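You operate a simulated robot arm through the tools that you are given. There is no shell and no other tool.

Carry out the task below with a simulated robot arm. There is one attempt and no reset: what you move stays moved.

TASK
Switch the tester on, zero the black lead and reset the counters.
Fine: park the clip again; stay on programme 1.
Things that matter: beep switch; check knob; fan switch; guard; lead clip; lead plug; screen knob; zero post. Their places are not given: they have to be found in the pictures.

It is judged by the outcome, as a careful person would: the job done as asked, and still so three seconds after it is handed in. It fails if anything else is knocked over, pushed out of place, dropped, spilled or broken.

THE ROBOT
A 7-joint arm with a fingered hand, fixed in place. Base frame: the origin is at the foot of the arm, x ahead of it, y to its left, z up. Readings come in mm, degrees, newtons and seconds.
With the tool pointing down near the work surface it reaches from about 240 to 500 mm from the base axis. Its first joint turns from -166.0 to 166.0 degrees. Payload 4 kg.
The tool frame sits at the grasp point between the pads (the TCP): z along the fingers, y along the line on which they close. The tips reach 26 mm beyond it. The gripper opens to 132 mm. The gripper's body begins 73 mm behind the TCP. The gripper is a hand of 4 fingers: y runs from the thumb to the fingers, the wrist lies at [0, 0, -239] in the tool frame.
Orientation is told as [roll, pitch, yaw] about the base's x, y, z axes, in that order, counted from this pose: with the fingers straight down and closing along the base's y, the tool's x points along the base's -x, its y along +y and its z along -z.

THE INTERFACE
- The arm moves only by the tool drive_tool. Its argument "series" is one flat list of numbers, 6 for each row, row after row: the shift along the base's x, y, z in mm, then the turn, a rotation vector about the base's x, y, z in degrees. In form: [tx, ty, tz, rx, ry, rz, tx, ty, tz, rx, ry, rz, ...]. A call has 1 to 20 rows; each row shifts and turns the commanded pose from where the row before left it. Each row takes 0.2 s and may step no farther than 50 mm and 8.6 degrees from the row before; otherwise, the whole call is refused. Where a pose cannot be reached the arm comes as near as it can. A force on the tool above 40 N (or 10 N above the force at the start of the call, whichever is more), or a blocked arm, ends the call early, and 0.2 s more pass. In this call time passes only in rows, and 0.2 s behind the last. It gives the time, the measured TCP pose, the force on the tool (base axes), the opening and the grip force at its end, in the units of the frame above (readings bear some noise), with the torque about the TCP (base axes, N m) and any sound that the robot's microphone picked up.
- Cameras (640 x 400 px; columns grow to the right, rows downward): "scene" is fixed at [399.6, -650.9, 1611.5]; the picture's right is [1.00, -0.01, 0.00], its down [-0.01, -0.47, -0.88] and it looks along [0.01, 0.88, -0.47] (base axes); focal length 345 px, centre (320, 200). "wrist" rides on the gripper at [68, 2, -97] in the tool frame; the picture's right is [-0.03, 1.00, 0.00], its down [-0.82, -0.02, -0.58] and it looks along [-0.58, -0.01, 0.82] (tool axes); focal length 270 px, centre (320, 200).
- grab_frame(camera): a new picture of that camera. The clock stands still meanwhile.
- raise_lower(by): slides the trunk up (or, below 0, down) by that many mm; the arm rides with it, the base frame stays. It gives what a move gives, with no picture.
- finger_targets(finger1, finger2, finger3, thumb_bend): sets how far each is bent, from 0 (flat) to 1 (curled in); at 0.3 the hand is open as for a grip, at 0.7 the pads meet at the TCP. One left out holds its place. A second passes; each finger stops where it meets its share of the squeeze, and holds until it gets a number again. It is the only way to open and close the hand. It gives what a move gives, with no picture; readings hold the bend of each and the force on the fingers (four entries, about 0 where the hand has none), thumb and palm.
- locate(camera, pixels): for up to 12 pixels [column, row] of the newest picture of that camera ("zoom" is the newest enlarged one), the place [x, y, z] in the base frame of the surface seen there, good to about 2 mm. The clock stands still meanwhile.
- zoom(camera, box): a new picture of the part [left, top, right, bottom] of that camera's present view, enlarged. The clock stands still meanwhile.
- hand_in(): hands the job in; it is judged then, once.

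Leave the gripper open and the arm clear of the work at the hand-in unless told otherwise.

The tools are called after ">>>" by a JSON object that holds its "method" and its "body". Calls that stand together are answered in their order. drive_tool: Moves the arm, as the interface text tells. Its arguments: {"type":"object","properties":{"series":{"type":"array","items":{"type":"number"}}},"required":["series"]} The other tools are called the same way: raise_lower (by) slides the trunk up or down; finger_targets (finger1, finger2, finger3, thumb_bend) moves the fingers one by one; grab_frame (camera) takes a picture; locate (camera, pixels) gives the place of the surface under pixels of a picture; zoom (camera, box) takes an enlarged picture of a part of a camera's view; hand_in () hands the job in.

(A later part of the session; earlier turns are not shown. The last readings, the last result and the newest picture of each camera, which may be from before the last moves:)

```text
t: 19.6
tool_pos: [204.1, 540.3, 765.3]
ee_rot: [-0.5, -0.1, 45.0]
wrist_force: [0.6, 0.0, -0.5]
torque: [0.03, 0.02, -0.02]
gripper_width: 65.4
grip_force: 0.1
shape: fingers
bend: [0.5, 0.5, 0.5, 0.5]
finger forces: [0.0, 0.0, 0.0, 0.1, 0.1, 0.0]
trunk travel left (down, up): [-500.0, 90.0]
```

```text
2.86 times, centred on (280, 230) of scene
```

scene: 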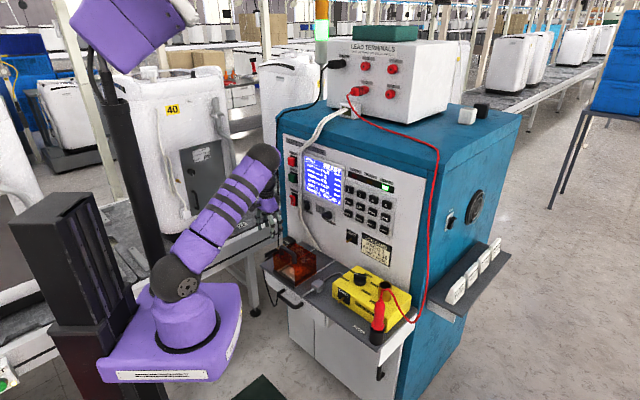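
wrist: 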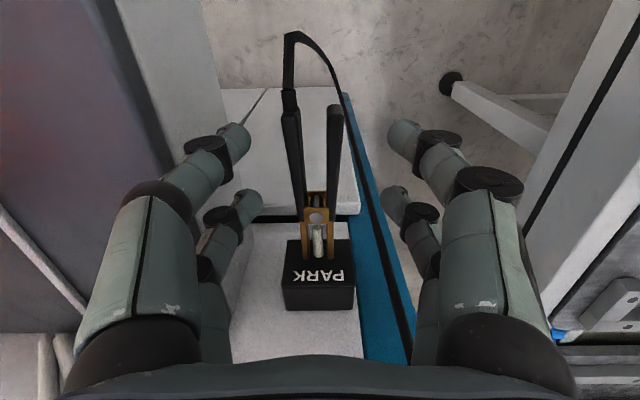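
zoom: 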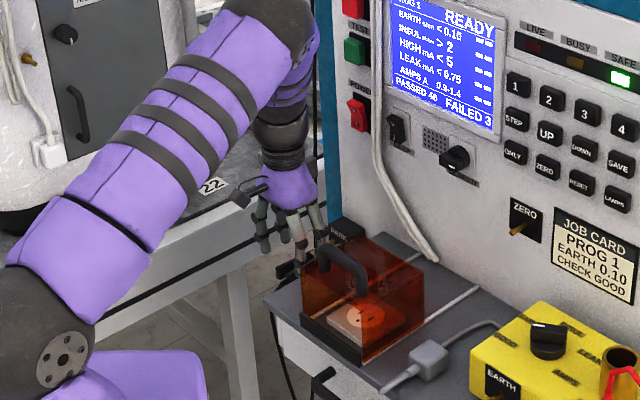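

Still clear. I check the table side's exact place against the thumb before the last descent.

>>> {"method": "locate", "body": {"camera": "wrist", "pixels": [[150, 60], [190, 80], [200, 110], [110, 60], [125, 120], [145, 175], [128, 215], [125, 190], [235, 140], [290, 100], [291, 130], [333, 115]]}}

```text
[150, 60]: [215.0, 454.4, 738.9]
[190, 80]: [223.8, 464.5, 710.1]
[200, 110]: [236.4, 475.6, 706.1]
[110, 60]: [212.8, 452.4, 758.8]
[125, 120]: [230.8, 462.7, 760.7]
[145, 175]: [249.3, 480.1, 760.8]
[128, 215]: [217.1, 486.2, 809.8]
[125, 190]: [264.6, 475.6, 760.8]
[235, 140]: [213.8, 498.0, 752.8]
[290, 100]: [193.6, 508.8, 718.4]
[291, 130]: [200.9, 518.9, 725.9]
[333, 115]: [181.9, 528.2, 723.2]
```

Table side is at s ≈ −169.5, thumb's outermost at about −181: 11 mm clear. I descend the last 44 mm.

>>> {"method": "drive_tool", "body": {"series": [0, 0, -15, 0, 0, 0, 0, 0, -15, 0, 0, 0, 0, 0, -14, 0, 0, 0]}}

>>> {"method": "grab_frame", "body": {"camera": "wrist"}}

>>> {"method": "zoom", "body": {"camera": "wrist", "box": [180, 20, 460, 350]}}

```text
t: 20.4
tool_pos: [203.2, 541.7, 722.2]
ee_rot: [-0.4, 0.1, 45.0]
wrist_force: [0.2, 0.3, -0.2]
torque: [0.02, 0.01, -0.04]
gripper_width: 65.4
grip_force: 0.0
shape: fingers
bend: [0.5, 0.5, 0.5, 0.5]
finger forces: [0.1, 0.1, 0.0, 0.0, 0.0, 0.1]
trunk travel left (down, up): [-500.0, 90.0]
```

```text
taken
```

wrist: 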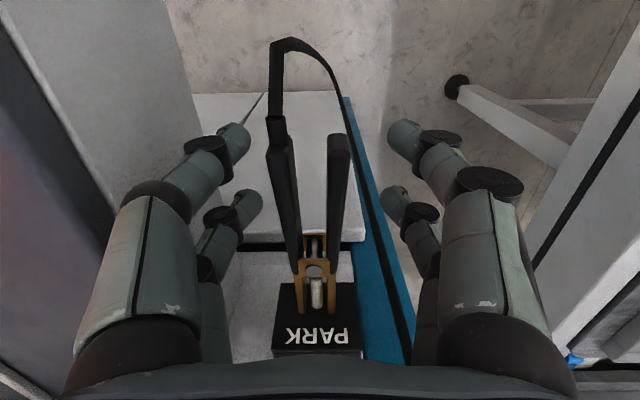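

```text
1.21 times, centred on (320, 185) of wrist
```

zoom: 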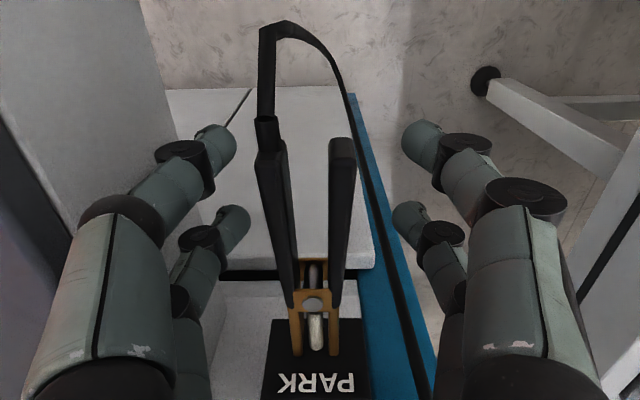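

Handles now lie between the digits, about 4.5 mm to the thumb side. I close to just short of contact with unequal bends so both sides meet together.

>>> {"method": "finger_targets", "body": {"finger1": 0.61, "finger2": 0.61, "finger3": 0.56, "thumb_bend": 0.56}}

>>> {"method": "grab_frame", "body": {"camera": "wrist"}}

```text
t: 21.4
tool_pos: [202.5, 541.4, 722.0]
ee_rot: [-0.4, 0.0, 45.1]
wrist_force: [-0.3, 0.0, 0.0]
torque: [-0.02, -0.01, 0.0]
gripper_width: 38.3
grip_force: 0.1
shape: fingers
bend: [0.61, 0.61, 0.56, 0.56]
finger forces: [0.0, 0.0, 0.0, 0.0, 0.0, 0.0]
trunk travel left (down, up): [-500.0, 90.0]
```

```text
taken
```

wrist: 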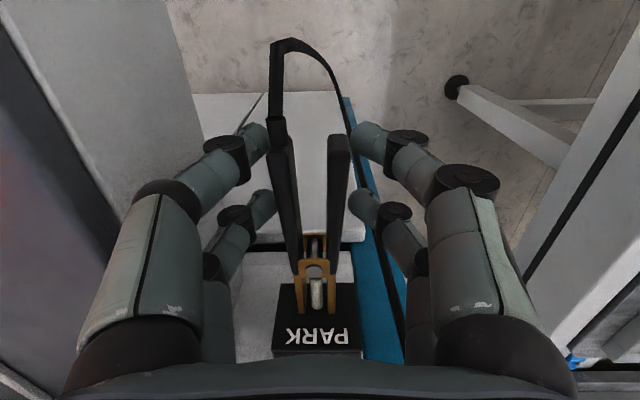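

Both sides are just about touching. I squeeze a bit further and watch forces.

>>> {"method": "finger_targets", "body": {"finger1": 0.66, "finger2": 0.66, "finger3": 0.61, "thumb_bend": 0.61}}

>>> {"method": "grab_frame", "body": {"camera": "wrist"}}

>>> {"method": "zoom", "body": {"camera": "wrist", "box": [220, 100, 420, 330]}}

```text
t: 22.4
tool_pos: [202.8, 540.0, 721.9]
ee_rot: [-0.4, 0.0, 45.2]
wrist_force: [0.1, 0.2, -1.0]
torque: [0.02, -0.05, 0.02]
gripper_width: 28.7
grip_force: 2.5
shape: fingers
bend: [0.63, 0.65, 0.6, 0.6]
finger forces: [1.8, 0.7, 0.4, 0.1, 2.2, 0.0]
trunk travel left (down, up): [-500.0, 90.0]
```

```text
taken
```

wrist: 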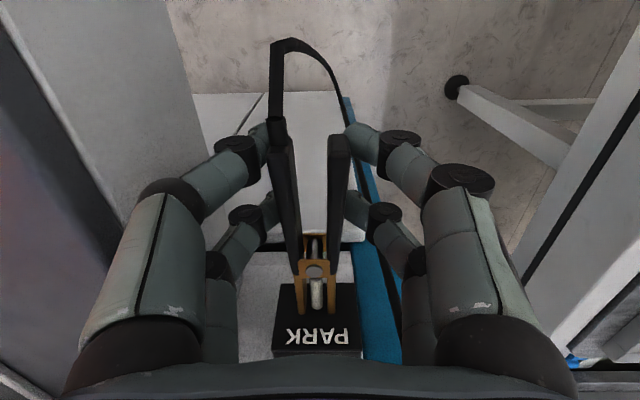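

```text
1.74 times, centred on (320, 215) of wrist
```

zoom: 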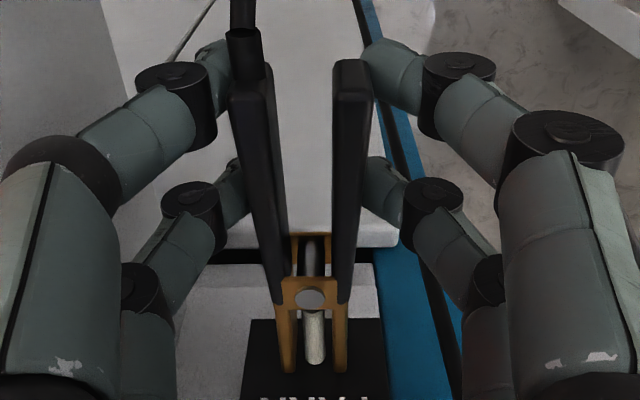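

All digits touch the handles lightly (1–2 N). I squeeze harder.

>>> {"method": "finger_targets", "body": {"finger1": 0.74, "finger2": 0.74, "finger3": 0.69, "thumb_bend": 0.69}}

>>> {"method": "grab_frame", "body": {"camera": "wrist"}}

>>> {"method": "zoom", "body": {"camera": "wrist", "box": [220, 100, 420, 330]}}

```text
t: 23.4
tool_pos: [203.2, 540.8, 723.0]
ee_rot: [-0.5, -0.1, 45.1]
wrist_force: [0.3, -0.3, -0.5]
torque: [-0.01, 0.01, 0.01]
gripper_width: 5.4
grip_force: 5.1
shape: fingers
bend: [0.73, 0.73, 0.68, 0.68]
finger forces: [3.3, 1.5, 0.9, 0.1, 4.0, 0.0]
trunk travel left (down, up): [-500.0, 90.0]
```

```text
taken
```

wrist: 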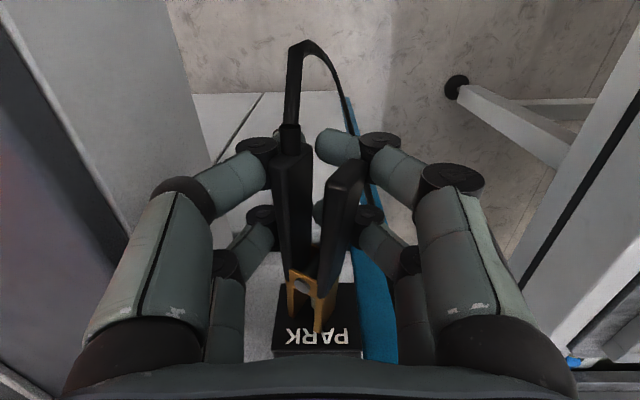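

```text
1.74 times, centred on (320, 215) of wrist
```

zoom: 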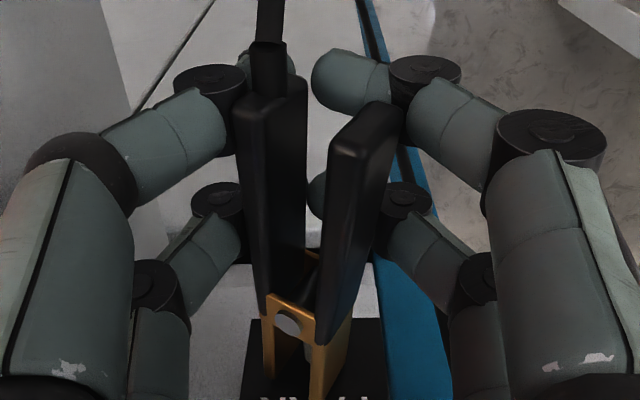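

The clip rolled on the post because the fingers contact it from below (the distal pads slope inward). I check the clip's pose before doing anything else.

>>> {"method": "zoom", "body": {"camera": "wrist", "box": [260, 220, 380, 360]}}

>>> {"method": "locate", "body": {"camera": "wrist", "pixels": [[303, 285], [291, 295], [292, 315], [325, 300], [320, 320], [318, 328], [293, 165], [343, 175], [292, 230], [335, 250], [320, 270], [340, 300]]}}

```text
2.86 times, centred on (320, 290) of wrist
```

zoom: 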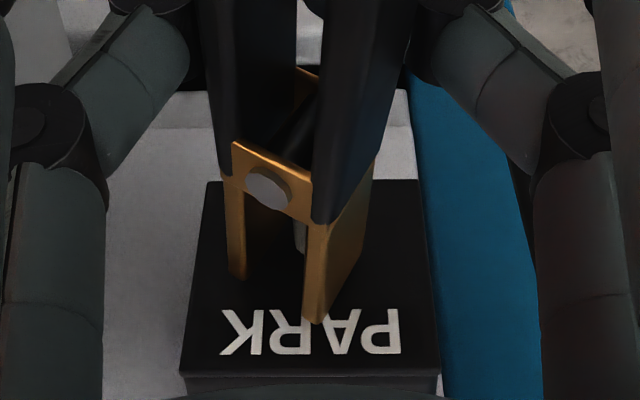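

```text
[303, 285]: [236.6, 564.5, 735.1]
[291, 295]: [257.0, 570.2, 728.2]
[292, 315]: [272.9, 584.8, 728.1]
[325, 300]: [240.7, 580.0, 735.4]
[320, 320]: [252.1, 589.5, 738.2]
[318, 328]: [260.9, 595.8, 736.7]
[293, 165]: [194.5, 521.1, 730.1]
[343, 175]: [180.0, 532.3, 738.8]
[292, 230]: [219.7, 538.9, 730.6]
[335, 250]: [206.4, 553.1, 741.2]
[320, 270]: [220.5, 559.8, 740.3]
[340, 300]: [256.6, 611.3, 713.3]
```

The squeeze opened the jaws but also lifted the clip ~10 mm off the top of the post. The post (313,302) is still in line between the jaws, so I lower the hand 10 mm to bring the open jaws back around the post.

>>> {"method": "drive_tool", "body": {"series": [0, 0, -3, 0, 0, 0, 0, 0, -3, 0, 0, 0, 0, 0, -4, 0, 0, 0]}}

>>> {"method": "grab_frame", "body": {"camera": "wrist"}}

>>> {"method": "zoom", "body": {"camera": "wrist", "box": [260, 220, 380, 360]}}

>>> {"method": "locate", "body": {"camera": "wrist", "pixels": [[303, 285], [291, 295], [292, 312], [325, 300], [318, 325], [293, 165], [343, 175], [292, 230], [335, 250]]}}

```text
t: 24.2
tool_pos: [202.6, 541.7, 711.3]
ee_rot: [-0.4, 0.0, 45.0]
wrist_force: [-1.2, -1.1, -0.5]
torque: [0.03, -0.01, 0.04]
gripper_width: 5.2
grip_force: 4.0
shape: fingers
bend: [0.73, 0.74, 0.68, 0.68]
finger forces: [3.4, 0.7, 0.7, 0.0, 4.1, 0.1]
trunk travel left (down, up): [-500.0, 90.0]
```

```text
taken
```

wrist: 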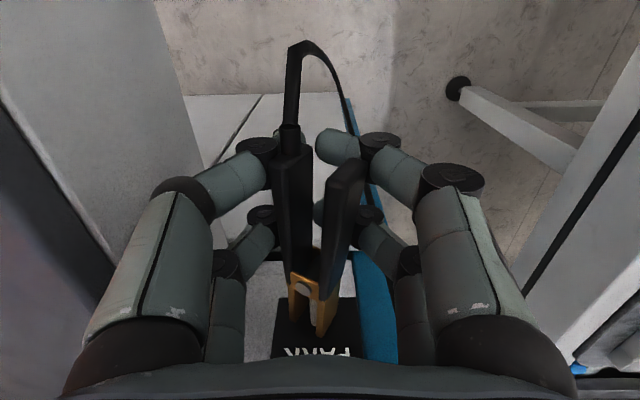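

```text
2.86 times, centred on (320, 290) of wrist
```

zoom: 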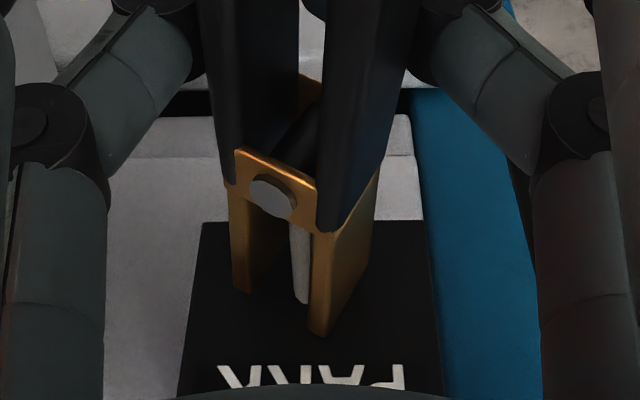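

```text
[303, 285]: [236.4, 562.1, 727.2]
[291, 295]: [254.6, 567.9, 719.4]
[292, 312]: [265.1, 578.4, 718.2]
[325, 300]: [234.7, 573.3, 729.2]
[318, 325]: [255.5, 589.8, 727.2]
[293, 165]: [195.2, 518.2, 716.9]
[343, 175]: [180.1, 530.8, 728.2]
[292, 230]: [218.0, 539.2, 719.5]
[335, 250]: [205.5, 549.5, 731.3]
```

The silver post now shows between the open jaws. I push 5 mm toward the panel for a full bite, then release gently so the jaws close on the post.

>>> {"method": "drive_tool", "body": {"series": [1.8, 1.8, 0, 0, 0, 0, 1.8, 1.8, 0, 0, 0, 0]}}

>>> {"method": "finger_targets", "body": {"finger1": 0.68, "finger2": 0.68, "finger3": 0.63, "thumb_bend": 0.63}}

>>> {"method": "grab_frame", "body": {"camera": "wrist"}}

>>> {"method": "zoom", "body": {"camera": "wrist", "box": [260, 220, 380, 360]}}

```text
t: 24.8
tool_pos: [207.4, 544.5, 711.7]
ee_rot: [-0.3, 0.0, 45.0]
wrist_force: [-3.1, -1.9, -2.2]
torque: [0.01, -0.04, 0.04]
gripper_width: 2.8
grip_force: 3.6
shape: fingers
bend: [0.73, 0.74, 0.68, 0.68]
finger forces: [2.4, 0.6, 0.0, 0.0, 2.8, 0.0]
trunk travel left (down, up): [-500.0, 90.0]
```

```text
t: 25.8
tool_pos: [208.5, 545.4, 710.7]
ee_rot: [-0.5, -0.1, 45.2]
wrist_force: [0.7, -0.2, 0.1]
torque: [0.0, 0.01, 0.01]
gripper_width: 14.8
grip_force: 0.1
shape: fingers
bend: [0.68, 0.68, 0.63, 0.63]
finger forces: [0.0, 0.0, 0.0, 0.1, 0.0, 0.0]
trunk travel left (down, up): [-500.0, 90.0]
```

```text
taken
```

wrist: 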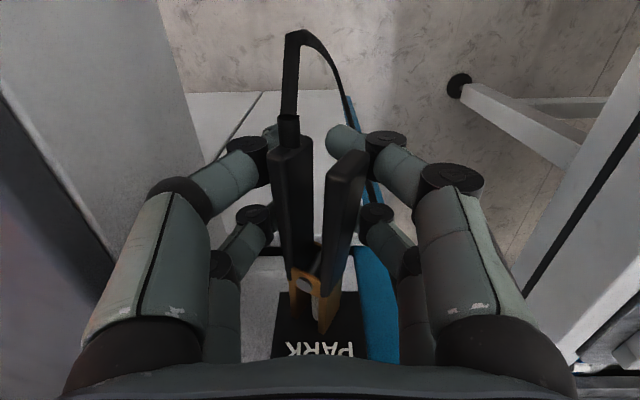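

```text
2.86 times, centred on (320, 290) of wrist
```

zoom: 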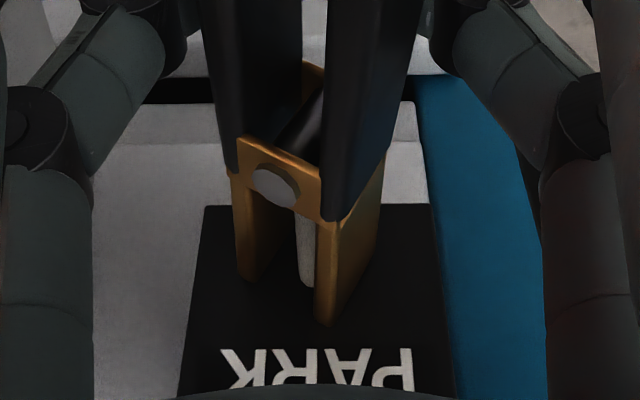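

Finger forces are zero and the clip stays put, so it seems to be holding the post again. I open a bit more to confirm.

>>> {"method": "finger_targets", "body": {"finger1": 0.62, "finger2": 0.62, "finger3": 0.57, "thumb_bend": 0.57}}

>>> {"method": "grab_frame", "body": {"camera": "wrist"}}

>>> {"method": "locate", "body": {"camera": "wrist", "pixels": [[303, 282], [291, 290], [325, 300], [293, 165], [343, 175], [292, 230], [335, 250], [312, 310]]}}

```text
t: 26.8
tool_pos: [208.1, 543.9, 710.6]
ee_rot: [-0.4, 0.0, 45.1]
wrist_force: [-0.4, -0.5, 0.2]
torque: [0.02, 0.04, -0.01]
gripper_width: 35.3
grip_force: 0.1
shape: fingers
bend: [0.62, 0.62, 0.56, 0.56]
finger forces: [0.0, 0.1, 0.0, 0.1, 0.0, 0.0]
trunk travel left (down, up): [-500.0, 90.0]
```

```text
taken
```

wrist: 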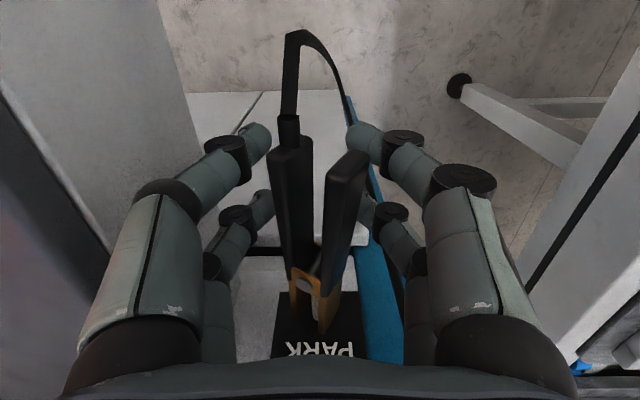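

```text
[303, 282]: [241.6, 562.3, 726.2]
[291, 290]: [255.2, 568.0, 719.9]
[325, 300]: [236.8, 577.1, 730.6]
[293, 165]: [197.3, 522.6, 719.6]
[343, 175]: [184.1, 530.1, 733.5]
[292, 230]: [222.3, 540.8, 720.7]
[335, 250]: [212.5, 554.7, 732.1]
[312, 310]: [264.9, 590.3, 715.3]
```

The clip is firmly back on the post (just rolled ~30° about it); it behaves as a rigid body. I open to 0.5 and raise the hand ~24 mm so that the fingertips, not the sloped pads, will meet the handle sides.

>>> {"method": "finger_targets", "body": {"finger1": 0.5, "finger2": 0.5, "finger3": 0.5, "thumb_bend": 0.5}}

>>> {"method": "drive_tool", "body": {"series": [0, 0, 12, 0, 0, 0, 0, 0, 12, 0, 0, 0]}}

>>> {"method": "grab_frame", "body": {"camera": "wrist"}}

>>> {"method": "zoom", "body": {"camera": "wrist", "box": [220, 100, 420, 330]}}

```text
t: 27.8
tool_pos: [208.0, 542.9, 710.2]
ee_rot: [-0.3, -0.1, 45.0]
wrist_force: [0.5, -0.8, 0.4]
torque: [0.01, 0.0, 0.0]
gripper_width: 65.1
grip_force: 0.0
shape: fingers
bend: [0.5, 0.5, 0.5, 0.5]
finger forces: [0.0, 0.0, 0.0, 0.1, 0.1, 0.1]
trunk travel left (down, up): [-500.0, 90.0]
```

```text
t: 28.4
tool_pos: [209.0, 544.4, 735.0]
ee_rot: [-0.5, 0.0, 45.2]
wrist_force: [0.2, 0.1, 0.2]
torque: [-0.03, -0.01, -0.02]
gripper_width: 65.1
grip_force: 0.1
shape: fingers
bend: [0.5, 0.5, 0.5, 0.5]
finger forces: [0.0, 0.1, 0.1, 0.0, 0.0, 0.1]
trunk travel left (down, up): [-500.0, 90.0]
```

```text
taken
```

wrist: 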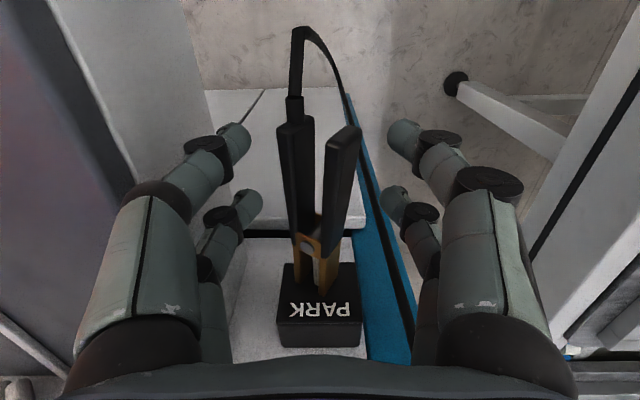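

```text
1.74 times, centred on (320, 215) of wrist
```

zoom: 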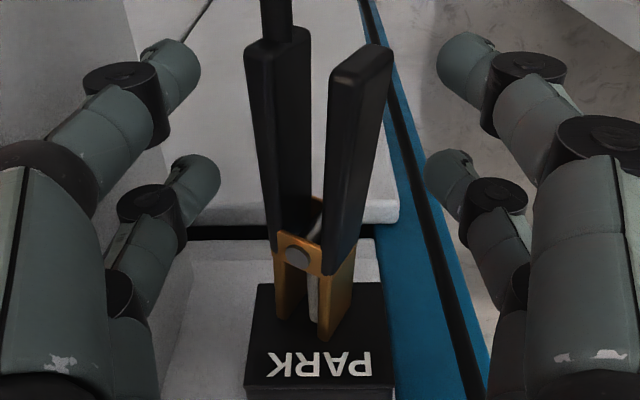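

The hand is clear around the clip, with the handles' tips at rows 125–130. I measure the handle faces for the right grip height.

>>> {"method": "locate", "body": {"camera": "zoom", "pixels": [[335, 85], [355, 60], [384, 62], [350, 160], [335, 240], [372, 120], [250, 55], [302, 50], [300, 120], [268, 120], [275, 210], [313, 290]]}}

```text
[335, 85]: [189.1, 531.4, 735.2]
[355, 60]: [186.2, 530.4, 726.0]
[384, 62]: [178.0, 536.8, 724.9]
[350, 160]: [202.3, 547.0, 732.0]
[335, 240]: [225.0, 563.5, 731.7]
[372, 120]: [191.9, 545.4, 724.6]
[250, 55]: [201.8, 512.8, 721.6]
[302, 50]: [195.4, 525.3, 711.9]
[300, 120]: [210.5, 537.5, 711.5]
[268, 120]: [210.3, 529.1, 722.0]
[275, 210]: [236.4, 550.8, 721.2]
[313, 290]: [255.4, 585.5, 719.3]
```

Extreme points are level: left handle's outer edge at (s −254, z 724.5), right handle's at (s −219.5, z 721.6). I raise 3 mm more and close to just short of contact.

>>> {"method": "drive_tool", "body": {"series": [0, 0, 3, 0, 0, 0]}}

>>> {"method": "finger_targets", "body": {"finger1": 0.58, "finger2": 0.58, "finger3": 0.58, "thumb_bend": 0.58}}

>>> {"method": "grab_frame", "body": {"camera": "wrist"}}

>>> {"method": "zoom", "body": {"camera": "wrist", "box": [220, 90, 420, 320]}}

```text
t: 28.8
tool_pos: [208.2, 544.8, 737.8]
ee_rot: [-0.4, 0.0, 45.1]
wrist_force: [-0.3, 0.0, 0.3]
torque: [0.05, 0.01, 0.0]
gripper_width: 65.2
grip_force: 0.0
shape: fingers
bend: [0.5, 0.5, 0.5, 0.5]
finger forces: [0.0, 0.0, 0.0, 0.1, 0.1, 0.0]
trunk travel left (down, up): [-500.0, 90.0]
```

```text
t: 29.8
tool_pos: [207.5, 545.0, 736.9]
ee_rot: [-0.4, 0.1, 45.1]
wrist_force: [0.6, -0.3, 0.2]
torque: [-0.01, 0.0, 0.0]
gripper_width: 43.0
grip_force: 0.1
shape: fingers
bend: [0.57, 0.57, 0.57, 0.57]
finger forces: [0.0, 0.0, 0.0, 0.0, 0.0, 0.0]
trunk travel left (down, up): [-500.0, 90.0]
```

```text
taken
```

wrist: 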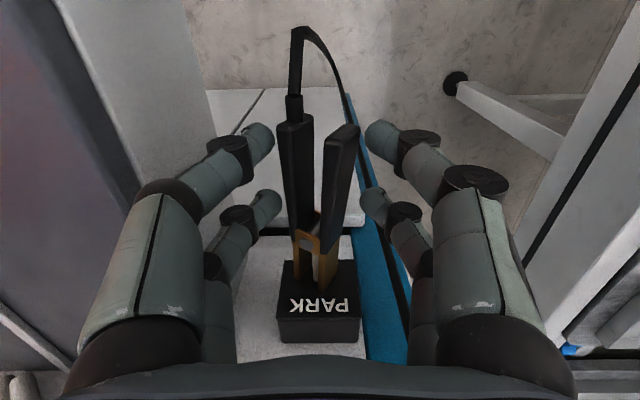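

```text
1.74 times, centred on (320, 205) of wrist
```

zoom: 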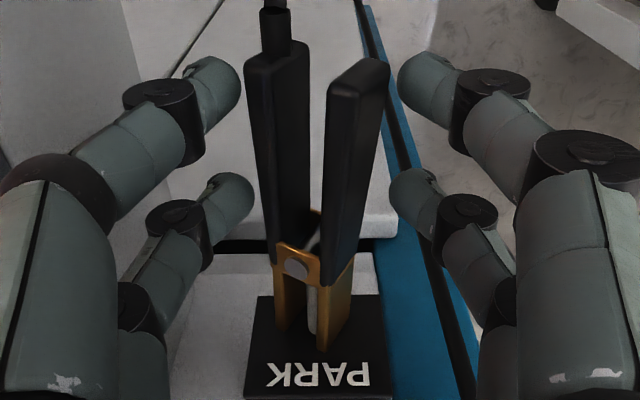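

Tips are level with both handles. I close further to make contact.

>>> {"method": "finger_targets", "body": {"finger1": 0.63, "finger2": 0.63, "finger3": 0.63, "thumb_bend": 0.63}}

>>> {"method": "zoom", "body": {"camera": "wrist", "box": [220, 90, 420, 320]}}

```text
t: 30.8
tool_pos: [207.2, 545.1, 737.8]
ee_rot: [-0.4, 0.0, 45.0]
wrist_force: [-0.6, -0.8, 0.2]
torque: [0.01, 0.01, -0.04]
gripper_width: 34.3
grip_force: 4.5
shape: fingers
bend: [0.59, 0.61, 0.61, 0.61]
finger forces: [3.6, 1.2, 1.7, 0.0, 3.0, 0.0]
trunk travel left (down, up): [-500.0, 90.0]
```

```text
1.74 times, centred on (320, 205) of wrist
```

zoom: 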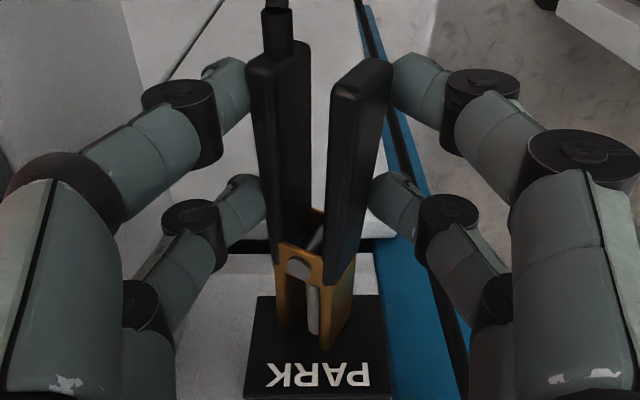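

All four digits press the sides evenly (1–4 N) and the clip hasn't moved. I squeeze more.

>>> {"method": "finger_targets", "body": {"finger1": 0.67, "finger2": 0.67, "finger3": 0.67, "thumb_bend": 0.67}}

>>> {"method": "zoom", "body": {"camera": "wrist", "box": [220, 90, 420, 320]}}

```text
t: 31.8
tool_pos: [206.9, 543.4, 738.3]
ee_rot: [-0.3, 0.1, 45.0]
wrist_force: [0.4, -0.3, -0.1]
torque: [-0.01, -0.02, 0.01]
gripper_width: 32.5
grip_force: 9.5
shape: fingers
bend: [0.58, 0.61, 0.62, 0.64]
finger forces: [6.6, 3.6, 3.4, 0.0, 6.0, 0.0]
trunk travel left (down, up): [-500.0, 90.0]
```

```text
1.74 times, centred on (320, 205) of wrist
```

zoom: 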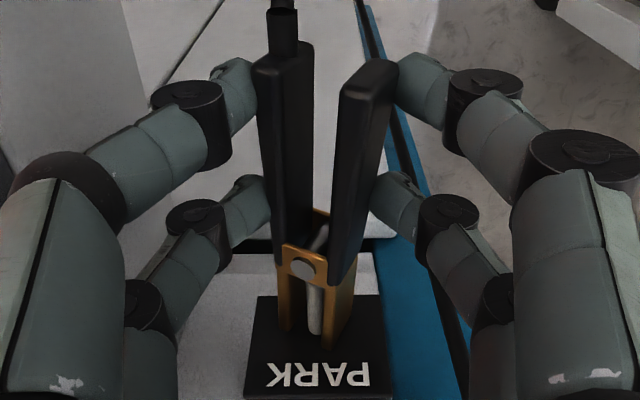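

Grip is solid (9.5 N) and the clip looks straighter. I squeeze slightly more, then pull gently away from the panel.

>>> {"method": "finger_targets", "body": {"finger1": 0.72, "finger2": 0.72, "finger3": 0.72, "thumb_bend": 0.72}}

>>> {"method": "zoom", "body": {"camera": "wrist", "box": [220, 90, 420, 320]}}

```text
t: 32.8
tool_pos: [207.4, 543.2, 736.9]
ee_rot: [-0.4, 0.0, 45.0]
wrist_force: [-0.2, -0.9, 0.5]
torque: [-0.05, 0.03, 0.01]
gripper_width: 31.0
grip_force: 17.0
shape: fingers
bend: [0.57, 0.62, 0.66, 0.67]
finger forces: [9.5, 8.1, 7.1, 0.1, 9.1, 0.0]
trunk travel left (down, up): [-500.0, 90.0]
```

```text
1.74 times, centred on (320, 205) of wrist
```

zoom: 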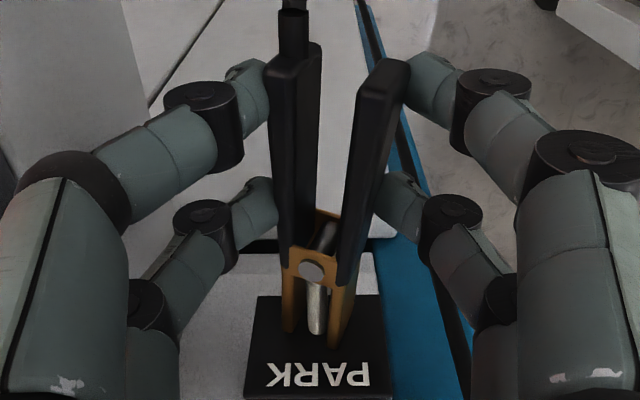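

The squeeze levelled the clip; all four digits hold with 7–9 N. I pull it straight off the post, 30 mm away from the panel.

>>> {"method": "drive_tool", "body": {"series": [-3.5, -3.5, 0, 0, 0, 0, -3.5, -3.5, 0, 0, 0, 0, -3.5, -3.5, 0, 0, 0, 0, -3.5, -3.5, 0, 0, 0, 0, -3.5, -3.5, 0, 0, 0, 0, -3.5, -3.5, 0, 0, 0, 0]}}

>>> {"method": "grab_frame", "body": {"camera": "wrist"}}

>>> {"method": "zoom", "body": {"camera": "wrist", "box": [220, 90, 420, 320]}}

```text
t: 34.2
tool_pos: [185.3, 523.0, 737.7]
ee_rot: [-0.3, -0.1, 45.1]
wrist_force: [-0.6, -0.3, 0.3]
torque: [0.01, 0.01, 0.0]
gripper_width: 31.3
grip_force: 17.0
shape: fingers
bend: [0.57, 0.62, 0.66, 0.67]
finger forces: [9.5, 8.2, 7.0, 0.0, 9.2, 0.0]
trunk travel left (down, up): [-500.0, 90.0]
```

```text
taken
```

wrist: 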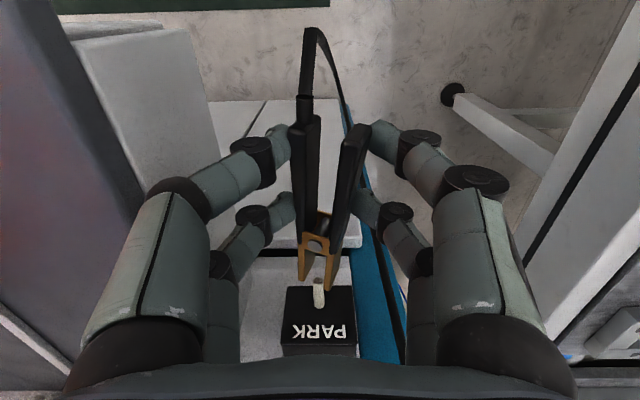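

```text
1.74 times, centred on (320, 205) of wrist
```

zoom: 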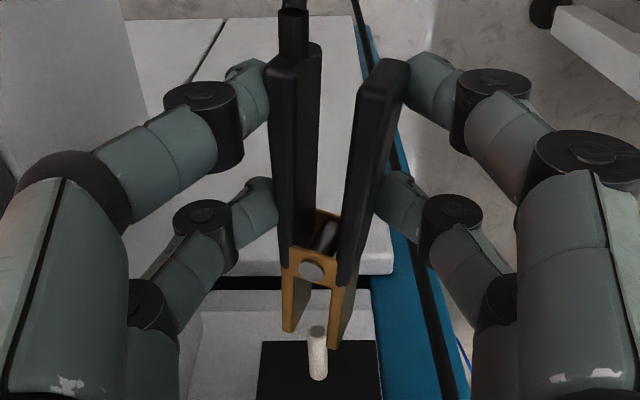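

The clip is off the post and firmly held; the park post is visible. I measure the jaws relative to the hand, and the park post for returning later.

>>> {"method": "locate", "body": {"camera": "zoom", "pixels": [[289, 325], [333, 342], [311, 268], [297, 256], [330, 268], [316, 335], [318, 372], [300, 75], [372, 75], [308, 150], [360, 150], [310, 385]]}}

```text
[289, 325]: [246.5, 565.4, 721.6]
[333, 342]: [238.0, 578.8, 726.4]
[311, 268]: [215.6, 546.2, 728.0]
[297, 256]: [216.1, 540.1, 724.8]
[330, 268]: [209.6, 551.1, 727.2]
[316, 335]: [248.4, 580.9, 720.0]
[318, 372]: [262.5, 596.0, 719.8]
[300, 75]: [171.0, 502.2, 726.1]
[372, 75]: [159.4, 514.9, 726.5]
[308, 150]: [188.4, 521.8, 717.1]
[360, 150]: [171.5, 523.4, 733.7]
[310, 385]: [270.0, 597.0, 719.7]
```

Jaw centre is about 75 mm ahead, 3 mm right and 22 mm below the TCP; park post at s ≈ −235.4, z ≈ 716. I lift the clip straight up and slightly back to travel height z ≈ 970.

>>> {"method": "drive_tool", "body": {"series": [-3, -3, 20, 0, 0, 0, -3, -3, 29, 0, 0, 0, -3, -3, 29, 0, 0, 0, -3, -3, 29, 0, 0, 0, -3, -3, 29, 0, 0, 0, -3, -3, 29, 0, 0, 0, 0, 0, 29, 0, 0, 0, 0, 0, 20, 0, 0, 0, 0, 0, 18, 0, 0, 0]}}

>>> {"method": "grab_frame", "body": {"camera": "wrist"}}

>>> {"method": "grab_frame", "body": {"camera": "scene"}}

```text
t: 36.2
tool_pos: [168.7, 506.9, 970.5]
ee_rot: [-0.4, 0.0, 45.1]
wrist_force: [0.0, 0.8, -1.3]
torque: [-0.03, 0.01, -0.03]
gripper_width: 31.2
grip_force: 16.6
shape: fingers
bend: [0.57, 0.62, 0.66, 0.67]
finger forces: [9.4, 8.4, 7.1, 0.0, 9.0, 0.0]
trunk travel left (down, up): [-500.0, 90.0]
```

```text
taken
```

wrist: 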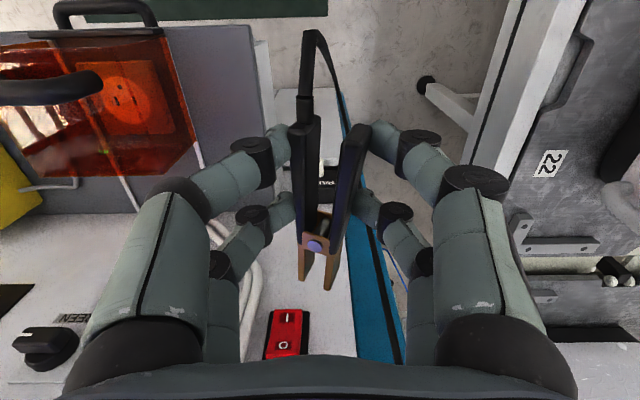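

```text
taken
```

scene: 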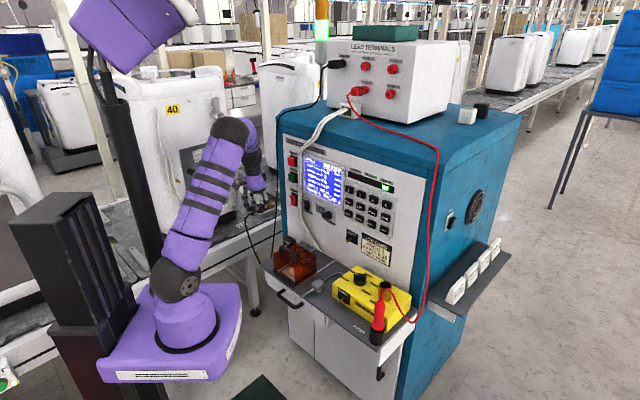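

Clip held steadily, 16.6 N. I traverse to the right along the panel toward the ZERO post, staying about 170 mm off the panel.

>>> {"method": "drive_tool", "body": {"series": [19.8, -19.8, 0, 0, 0, 0, 19.8, -19.8, 0, 0, 0, 0, 19.8, -19.8, 0, 0, 0, 0, 19.8, -19.8, 0, 0, 0, 0, 19.8, -19.8, 0, 0, 0, 0, 19.8, -19.8, 0, 0, 0, 0, 19.8, -19.8, 0, 0, 0, 0, 19.8, -19.8, 0, 0, 0, 0, 19.8, -19.8, 0, 0, 0, 0, 19.8, -19.8, 0, 0, 0, 0, 19.8, -19.8, 0, 0, 0, 0, 19.8, -19.8, 0, 0, 0, 0]}}

>>> {"method": "grab_frame", "body": {"camera": "wrist"}}

>>> {"method": "grab_frame", "body": {"camera": "scene"}}

```text
t: 38.8
tool_pos: [408.3, 266.2, 969.5]
ee_rot: [-0.4, 0.0, 45.1]
wrist_force: [0.4, 0.1, -0.2]
torque: [0.01, -0.03, 0.0]
gripper_width: 30.9
grip_force: 16.7
shape: fingers
bend: [0.57, 0.62, 0.66, 0.67]
finger forces: [9.3, 8.1, 7.0, 0.1, 9.0, 0.1]
trunk travel left (down, up): [-500.0, 90.0]
```

```text
taken
```

wrist: 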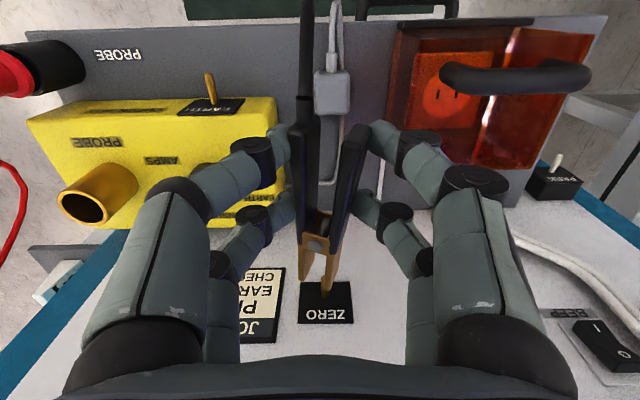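

```text
taken
```

scene: 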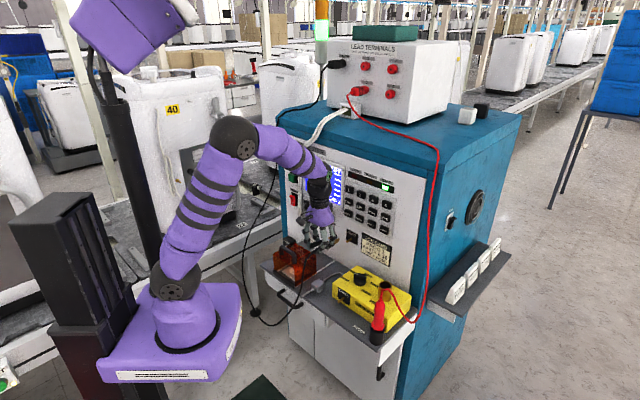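

ZERO block is right ahead at (325,300). I descend 47 mm to bring the jaws to the post's height and look.

>>> {"method": "drive_tool", "body": {"series": [0, 0, -16, 0, 0, 0, 0, 0, -16, 0, 0, 0, 0, 0, -15, 0, 0, 0]}}

>>> {"method": "grab_frame", "body": {"camera": "wrist"}}

>>> {"method": "zoom", "body": {"camera": "wrist", "box": [240, 180, 400, 380]}}

```text
t: 39.6
tool_pos: [406.8, 267.9, 921.6]
ee_rot: [-0.4, 0.0, 45.1]
wrist_force: [1.1, 0.1, 0.0]
torque: [0.0, 0.03, -0.01]
gripper_width: 31.0
grip_force: 16.2
shape: fingers
bend: [0.57, 0.62, 0.66, 0.67]
finger forces: [9.2, 8.3, 7.0, 0.1, 8.8, 0.1]
trunk travel left (down, up): [-500.0, 90.0]
```

```text
taken
```

wrist: 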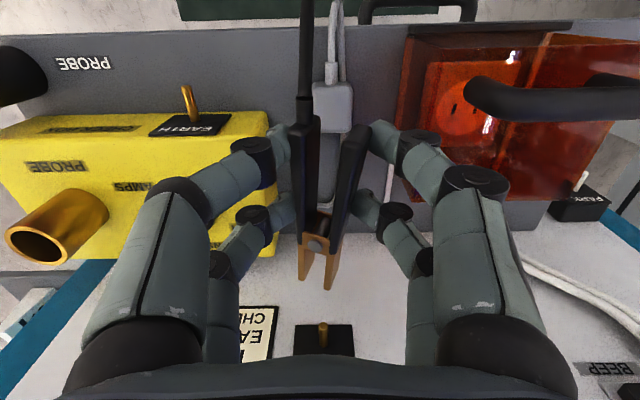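

```text
2.00 times, centred on (320, 280) of wrist
```

zoom: 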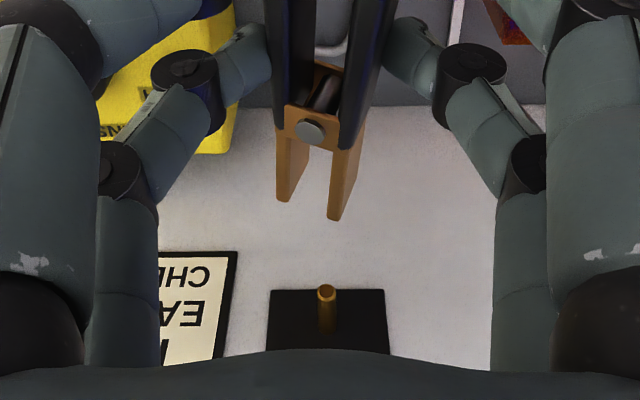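

The post tip shows at zoom (326,293), jaw tips at (283,198) and (333,215). I measure them in the same picture.

>>> {"method": "locate", "body": {"camera": "zoom", "pixels": [[284, 195], [334, 212], [283, 150], [345, 170], [309, 130], [326, 293], [326, 300], [326, 315], [326, 328], [300, 320], [355, 320], [290, 110]]}}

```text
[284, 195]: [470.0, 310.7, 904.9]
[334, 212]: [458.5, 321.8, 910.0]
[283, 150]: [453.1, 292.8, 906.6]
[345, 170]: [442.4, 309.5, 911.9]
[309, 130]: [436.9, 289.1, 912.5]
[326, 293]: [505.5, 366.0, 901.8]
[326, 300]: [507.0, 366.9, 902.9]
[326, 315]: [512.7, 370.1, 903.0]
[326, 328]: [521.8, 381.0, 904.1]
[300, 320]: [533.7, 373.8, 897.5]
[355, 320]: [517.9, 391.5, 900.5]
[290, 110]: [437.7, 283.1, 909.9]
```

Jaw centre is at s ≈ 102, z ≈ 899.4; post at s ≈ 99.5, z ≈ 899.5, tip n ≈ 30. I shift 2.5 mm left and advance 55 mm, stopping just before the post tip.

>>> {"method": "drive_tool", "body": {"series": [12.4, 13.6, 0, 0, 0, 0, 12.4, 13.6, 0, 0, 0, 0, 12.4, 13.6, 0, 0, 0, 0]}}

>>> {"method": "grab_frame", "body": {"camera": "wrist"}}

>>> {"method": "zoom", "body": {"camera": "wrist", "box": [260, 200, 380, 350]}}

>>> {"method": "zoom", "body": {"camera": "scene", "box": [300, 190, 400, 290]}}

```text
t: 40.4
tool_pos: [442.8, 308.0, 921.7]
ee_rot: [-0.4, 0.0, 45.1]
wrist_force: [0.1, 0.8, 0.4]
torque: [-0.03, 0.0, 0.01]
gripper_width: 30.8
grip_force: 16.5
shape: fingers
bend: [0.57, 0.62, 0.66, 0.67]
finger forces: [9.1, 8.2, 7.0, 0.1, 8.8, 0.1]
trunk travel left (down, up): [-500.0, 90.0]
```

```text
taken
```

wrist: 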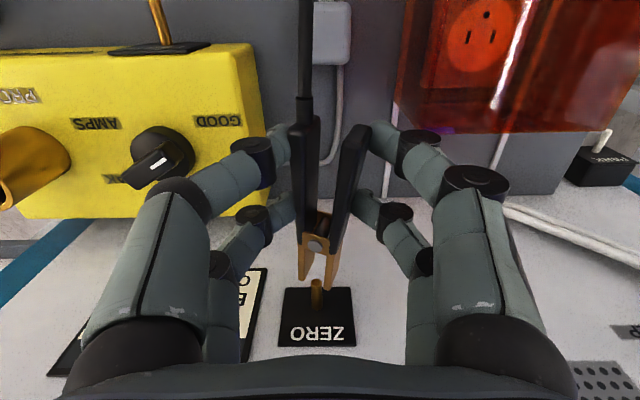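

```text
2.67 times, centred on (320, 275) of wrist
```

zoom: 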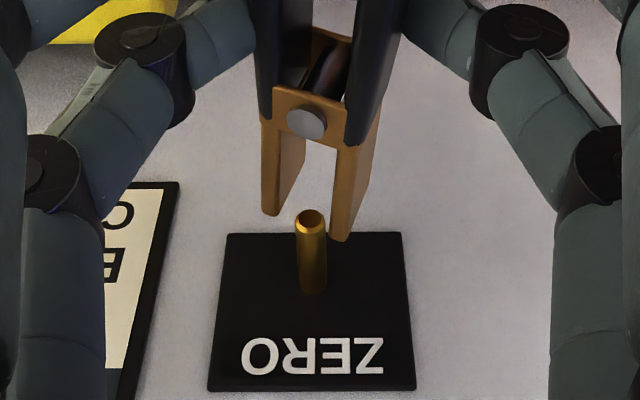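

```text
4.00 times, centred on (350, 240) of scene
```

zoom: 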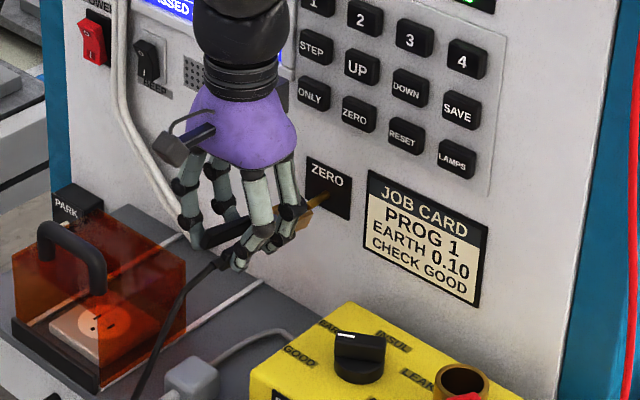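

The post lines up between the jaw tips. I double-check heights with a measurement.

>>> {"method": "locate", "body": {"camera": "zoom", "pixels": [[272, 208], [341, 233], [272, 170], [352, 170], [310, 216], [312, 240], [312, 270], [305, 122], [325, 290], [270, 320]]}}

```text
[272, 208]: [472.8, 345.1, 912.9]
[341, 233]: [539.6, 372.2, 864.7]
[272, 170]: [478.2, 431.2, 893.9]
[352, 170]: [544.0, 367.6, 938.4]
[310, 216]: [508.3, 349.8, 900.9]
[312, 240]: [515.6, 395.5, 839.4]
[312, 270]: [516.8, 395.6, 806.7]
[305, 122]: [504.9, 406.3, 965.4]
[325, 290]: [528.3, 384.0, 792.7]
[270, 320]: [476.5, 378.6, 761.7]
```

That used the scene zoom by mistake. I retake the wrist zoom and measure again.

>>> {"method": "zoom", "body": {"camera": "wrist", "box": [260, 200, 380, 350]}}

>>> {"method": "locate", "body": {"camera": "zoom", "pixels": [[272, 208], [341, 233], [272, 170], [352, 170], [310, 216], [312, 240], [312, 270], [305, 122], [325, 330], [270, 320]]}}

```text
2.67 times, centred on (320, 275) of wrist
```

zoom: 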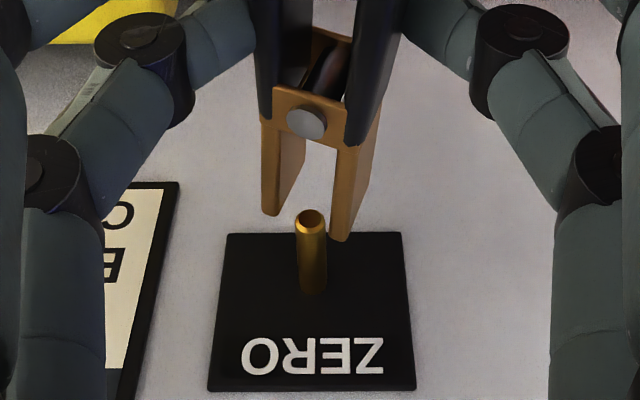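

```text
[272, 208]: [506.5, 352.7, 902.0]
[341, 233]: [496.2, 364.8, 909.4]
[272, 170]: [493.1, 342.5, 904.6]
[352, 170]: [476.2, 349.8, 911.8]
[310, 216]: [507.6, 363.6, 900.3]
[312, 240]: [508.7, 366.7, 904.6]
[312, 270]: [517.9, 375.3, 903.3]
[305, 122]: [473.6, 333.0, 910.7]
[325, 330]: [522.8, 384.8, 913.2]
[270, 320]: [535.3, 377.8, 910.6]
```

The jaws should go ~1.5 mm right and 2 mm up. I correct and advance 12 mm in small steps, watching the force.

>>> {"method": "drive_tool", "body": {"series": [1.0, -1.0, 2, 0, 0, 0, 2.8, 2.8, 0, 0, 0, 0, 2.8, 2.8, 0, 0, 0, 0, 2.8, 2.8, 0, 0, 0, 0]}}

>>> {"method": "zoom", "body": {"camera": "wrist", "box": [260, 200, 380, 350]}}

>>> {"method": "locate", "body": {"camera": "zoom", "pixels": [[272, 208], [341, 233], [305, 122], [310, 216], [312, 250], [312, 280]]}}

```text
t: 41.4
tool_pos: [452.0, 316.9, 923.8]
ee_rot: [-0.5, 0.0, 45.0]
wrist_force: [0.4, 0.1, -1.0]
torque: [-0.04, 0.01, -0.03]
gripper_width: 30.8
grip_force: 17.1
shape: fingers
bend: [0.57, 0.62, 0.66, 0.67]
finger forces: [9.2, 8.2, 7.1, 0.0, 8.8, 0.0]
trunk travel left (down, up): [-500.0, 90.0]
```

```text
2.67 times, centred on (320, 275) of wrist
```

zoom: 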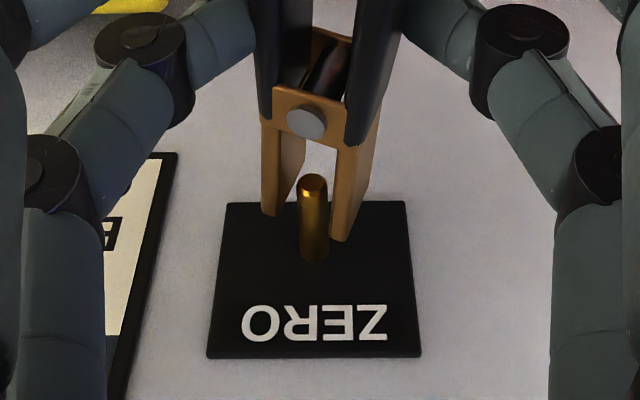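

```text
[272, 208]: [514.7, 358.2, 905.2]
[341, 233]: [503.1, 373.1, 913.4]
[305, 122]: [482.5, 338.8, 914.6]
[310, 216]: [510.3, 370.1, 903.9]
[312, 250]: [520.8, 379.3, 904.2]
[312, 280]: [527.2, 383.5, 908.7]
```

The post is between the jaws with no contact force. I advance another 14 mm.

>>> {"method": "drive_tool", "body": {"series": [2.5, 2.5, 0, 0, 0, 0, 2.5, 2.5, 0, 0, 0, 0, 2.5, 2.5, 0, 0, 0, 0, 2.4, 2.4, 0, 0, 0, 0]}}

>>> {"method": "zoom", "body": {"camera": "wrist", "box": [260, 180, 380, 330]}}

>>> {"method": "locate", "body": {"camera": "zoom", "pixels": [[272, 260], [341, 285], [305, 175], [315, 220], [315, 260], [240, 260]]}}

```text
t: 42.4
tool_pos: [463.2, 326.4, 924.7]
ee_rot: [-0.5, 0.2, 45.2]
wrist_force: [0.1, 0.0, -0.8]
torque: [0.0, 0.01, -0.02]
gripper_width: 30.9
grip_force: 15.9
shape: fingers
bend: [0.57, 0.62, 0.66, 0.67]
finger forces: [9.2, 8.2, 7.1, 0.0, 8.8, 0.1]
trunk travel left (down, up): [-500.0, 90.0]
```

```text
2.67 times, centred on (320, 255) of wrist
```

zoom: 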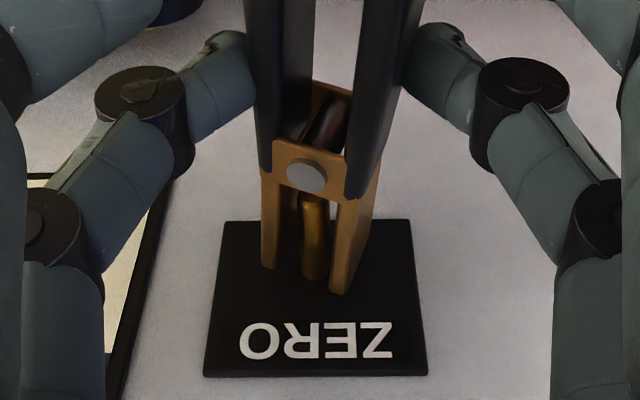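

```text
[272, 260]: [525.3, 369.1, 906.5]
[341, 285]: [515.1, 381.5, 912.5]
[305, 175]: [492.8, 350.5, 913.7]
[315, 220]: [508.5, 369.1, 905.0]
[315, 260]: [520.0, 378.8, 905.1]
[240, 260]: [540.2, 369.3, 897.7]
```

Jaw tips are at n ≈ 12 with the post fully inside, no force. I relax the squeeze gently so the clip bites the post.

>>> {"method": "finger_targets", "body": {"finger1": 0.56, "finger2": 0.6, "finger3": 0.64, "thumb_bend": 0.65}}

>>> {"method": "zoom", "body": {"camera": "wrist", "box": [220, 90, 420, 330]}}

>>> {"method": "zoom", "body": {"camera": "scene", "box": [280, 140, 420, 270]}}

```text
t: 43.4
tool_pos: [462.5, 326.1, 924.5]
ee_rot: [-0.4, -0.1, 45.0]
wrist_force: [0.0, -0.5, -1.6]
torque: [-0.01, -0.03, 0.01]
gripper_width: 34.2
grip_force: 2.3
shape: fingers
bend: [0.55, 0.59, 0.63, 0.64]
finger forces: [0.6, 0.6, 0.9, 0.0, 1.5, 0.0]
trunk travel left (down, up): [-500.0, 90.0]
```

```text
1.67 times, centred on (320, 210) of wrist
```

zoom: 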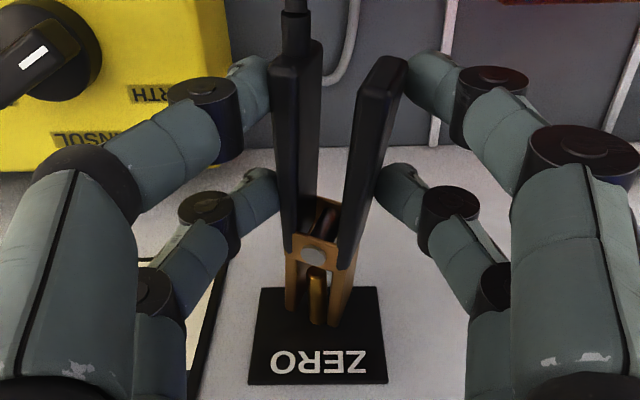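

```text
3.08 times, centred on (350, 205) of scene
```

zoom: 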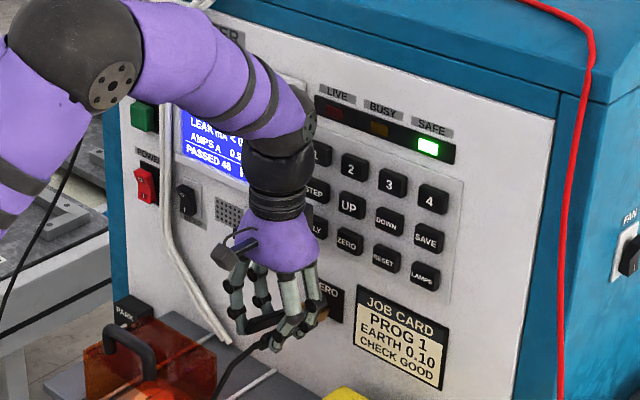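

Only ~2 N left and the clip holds its place. I open further.

>>> {"method": "finger_targets", "body": {"finger1": 0.52, "finger2": 0.55, "finger3": 0.58, "thumb_bend": 0.59}}

>>> {"method": "zoom", "body": {"camera": "wrist", "box": [220, 90, 420, 330]}}

```text
t: 44.4
tool_pos: [462.7, 326.2, 925.2]
ee_rot: [-0.4, 0.0, 45.2]
wrist_force: [-0.3, 1.1, -0.3]
torque: [0.02, 0.0, 0.01]
gripper_width: 47.0
grip_force: 0.1
shape: fingers
bend: [0.52, 0.55, 0.57, 0.59]
finger forces: [0.1, 0.0, 0.0, 0.1, 0.1, 0.1]
trunk travel left (down, up): [-500.0, 90.0]
```

```text
1.67 times, centred on (320, 210) of wrist
```

zoom: 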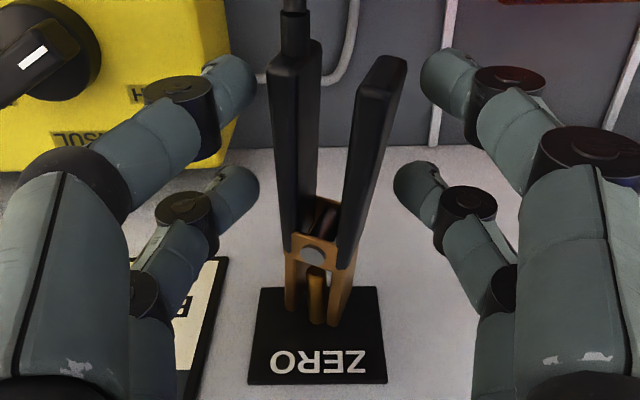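

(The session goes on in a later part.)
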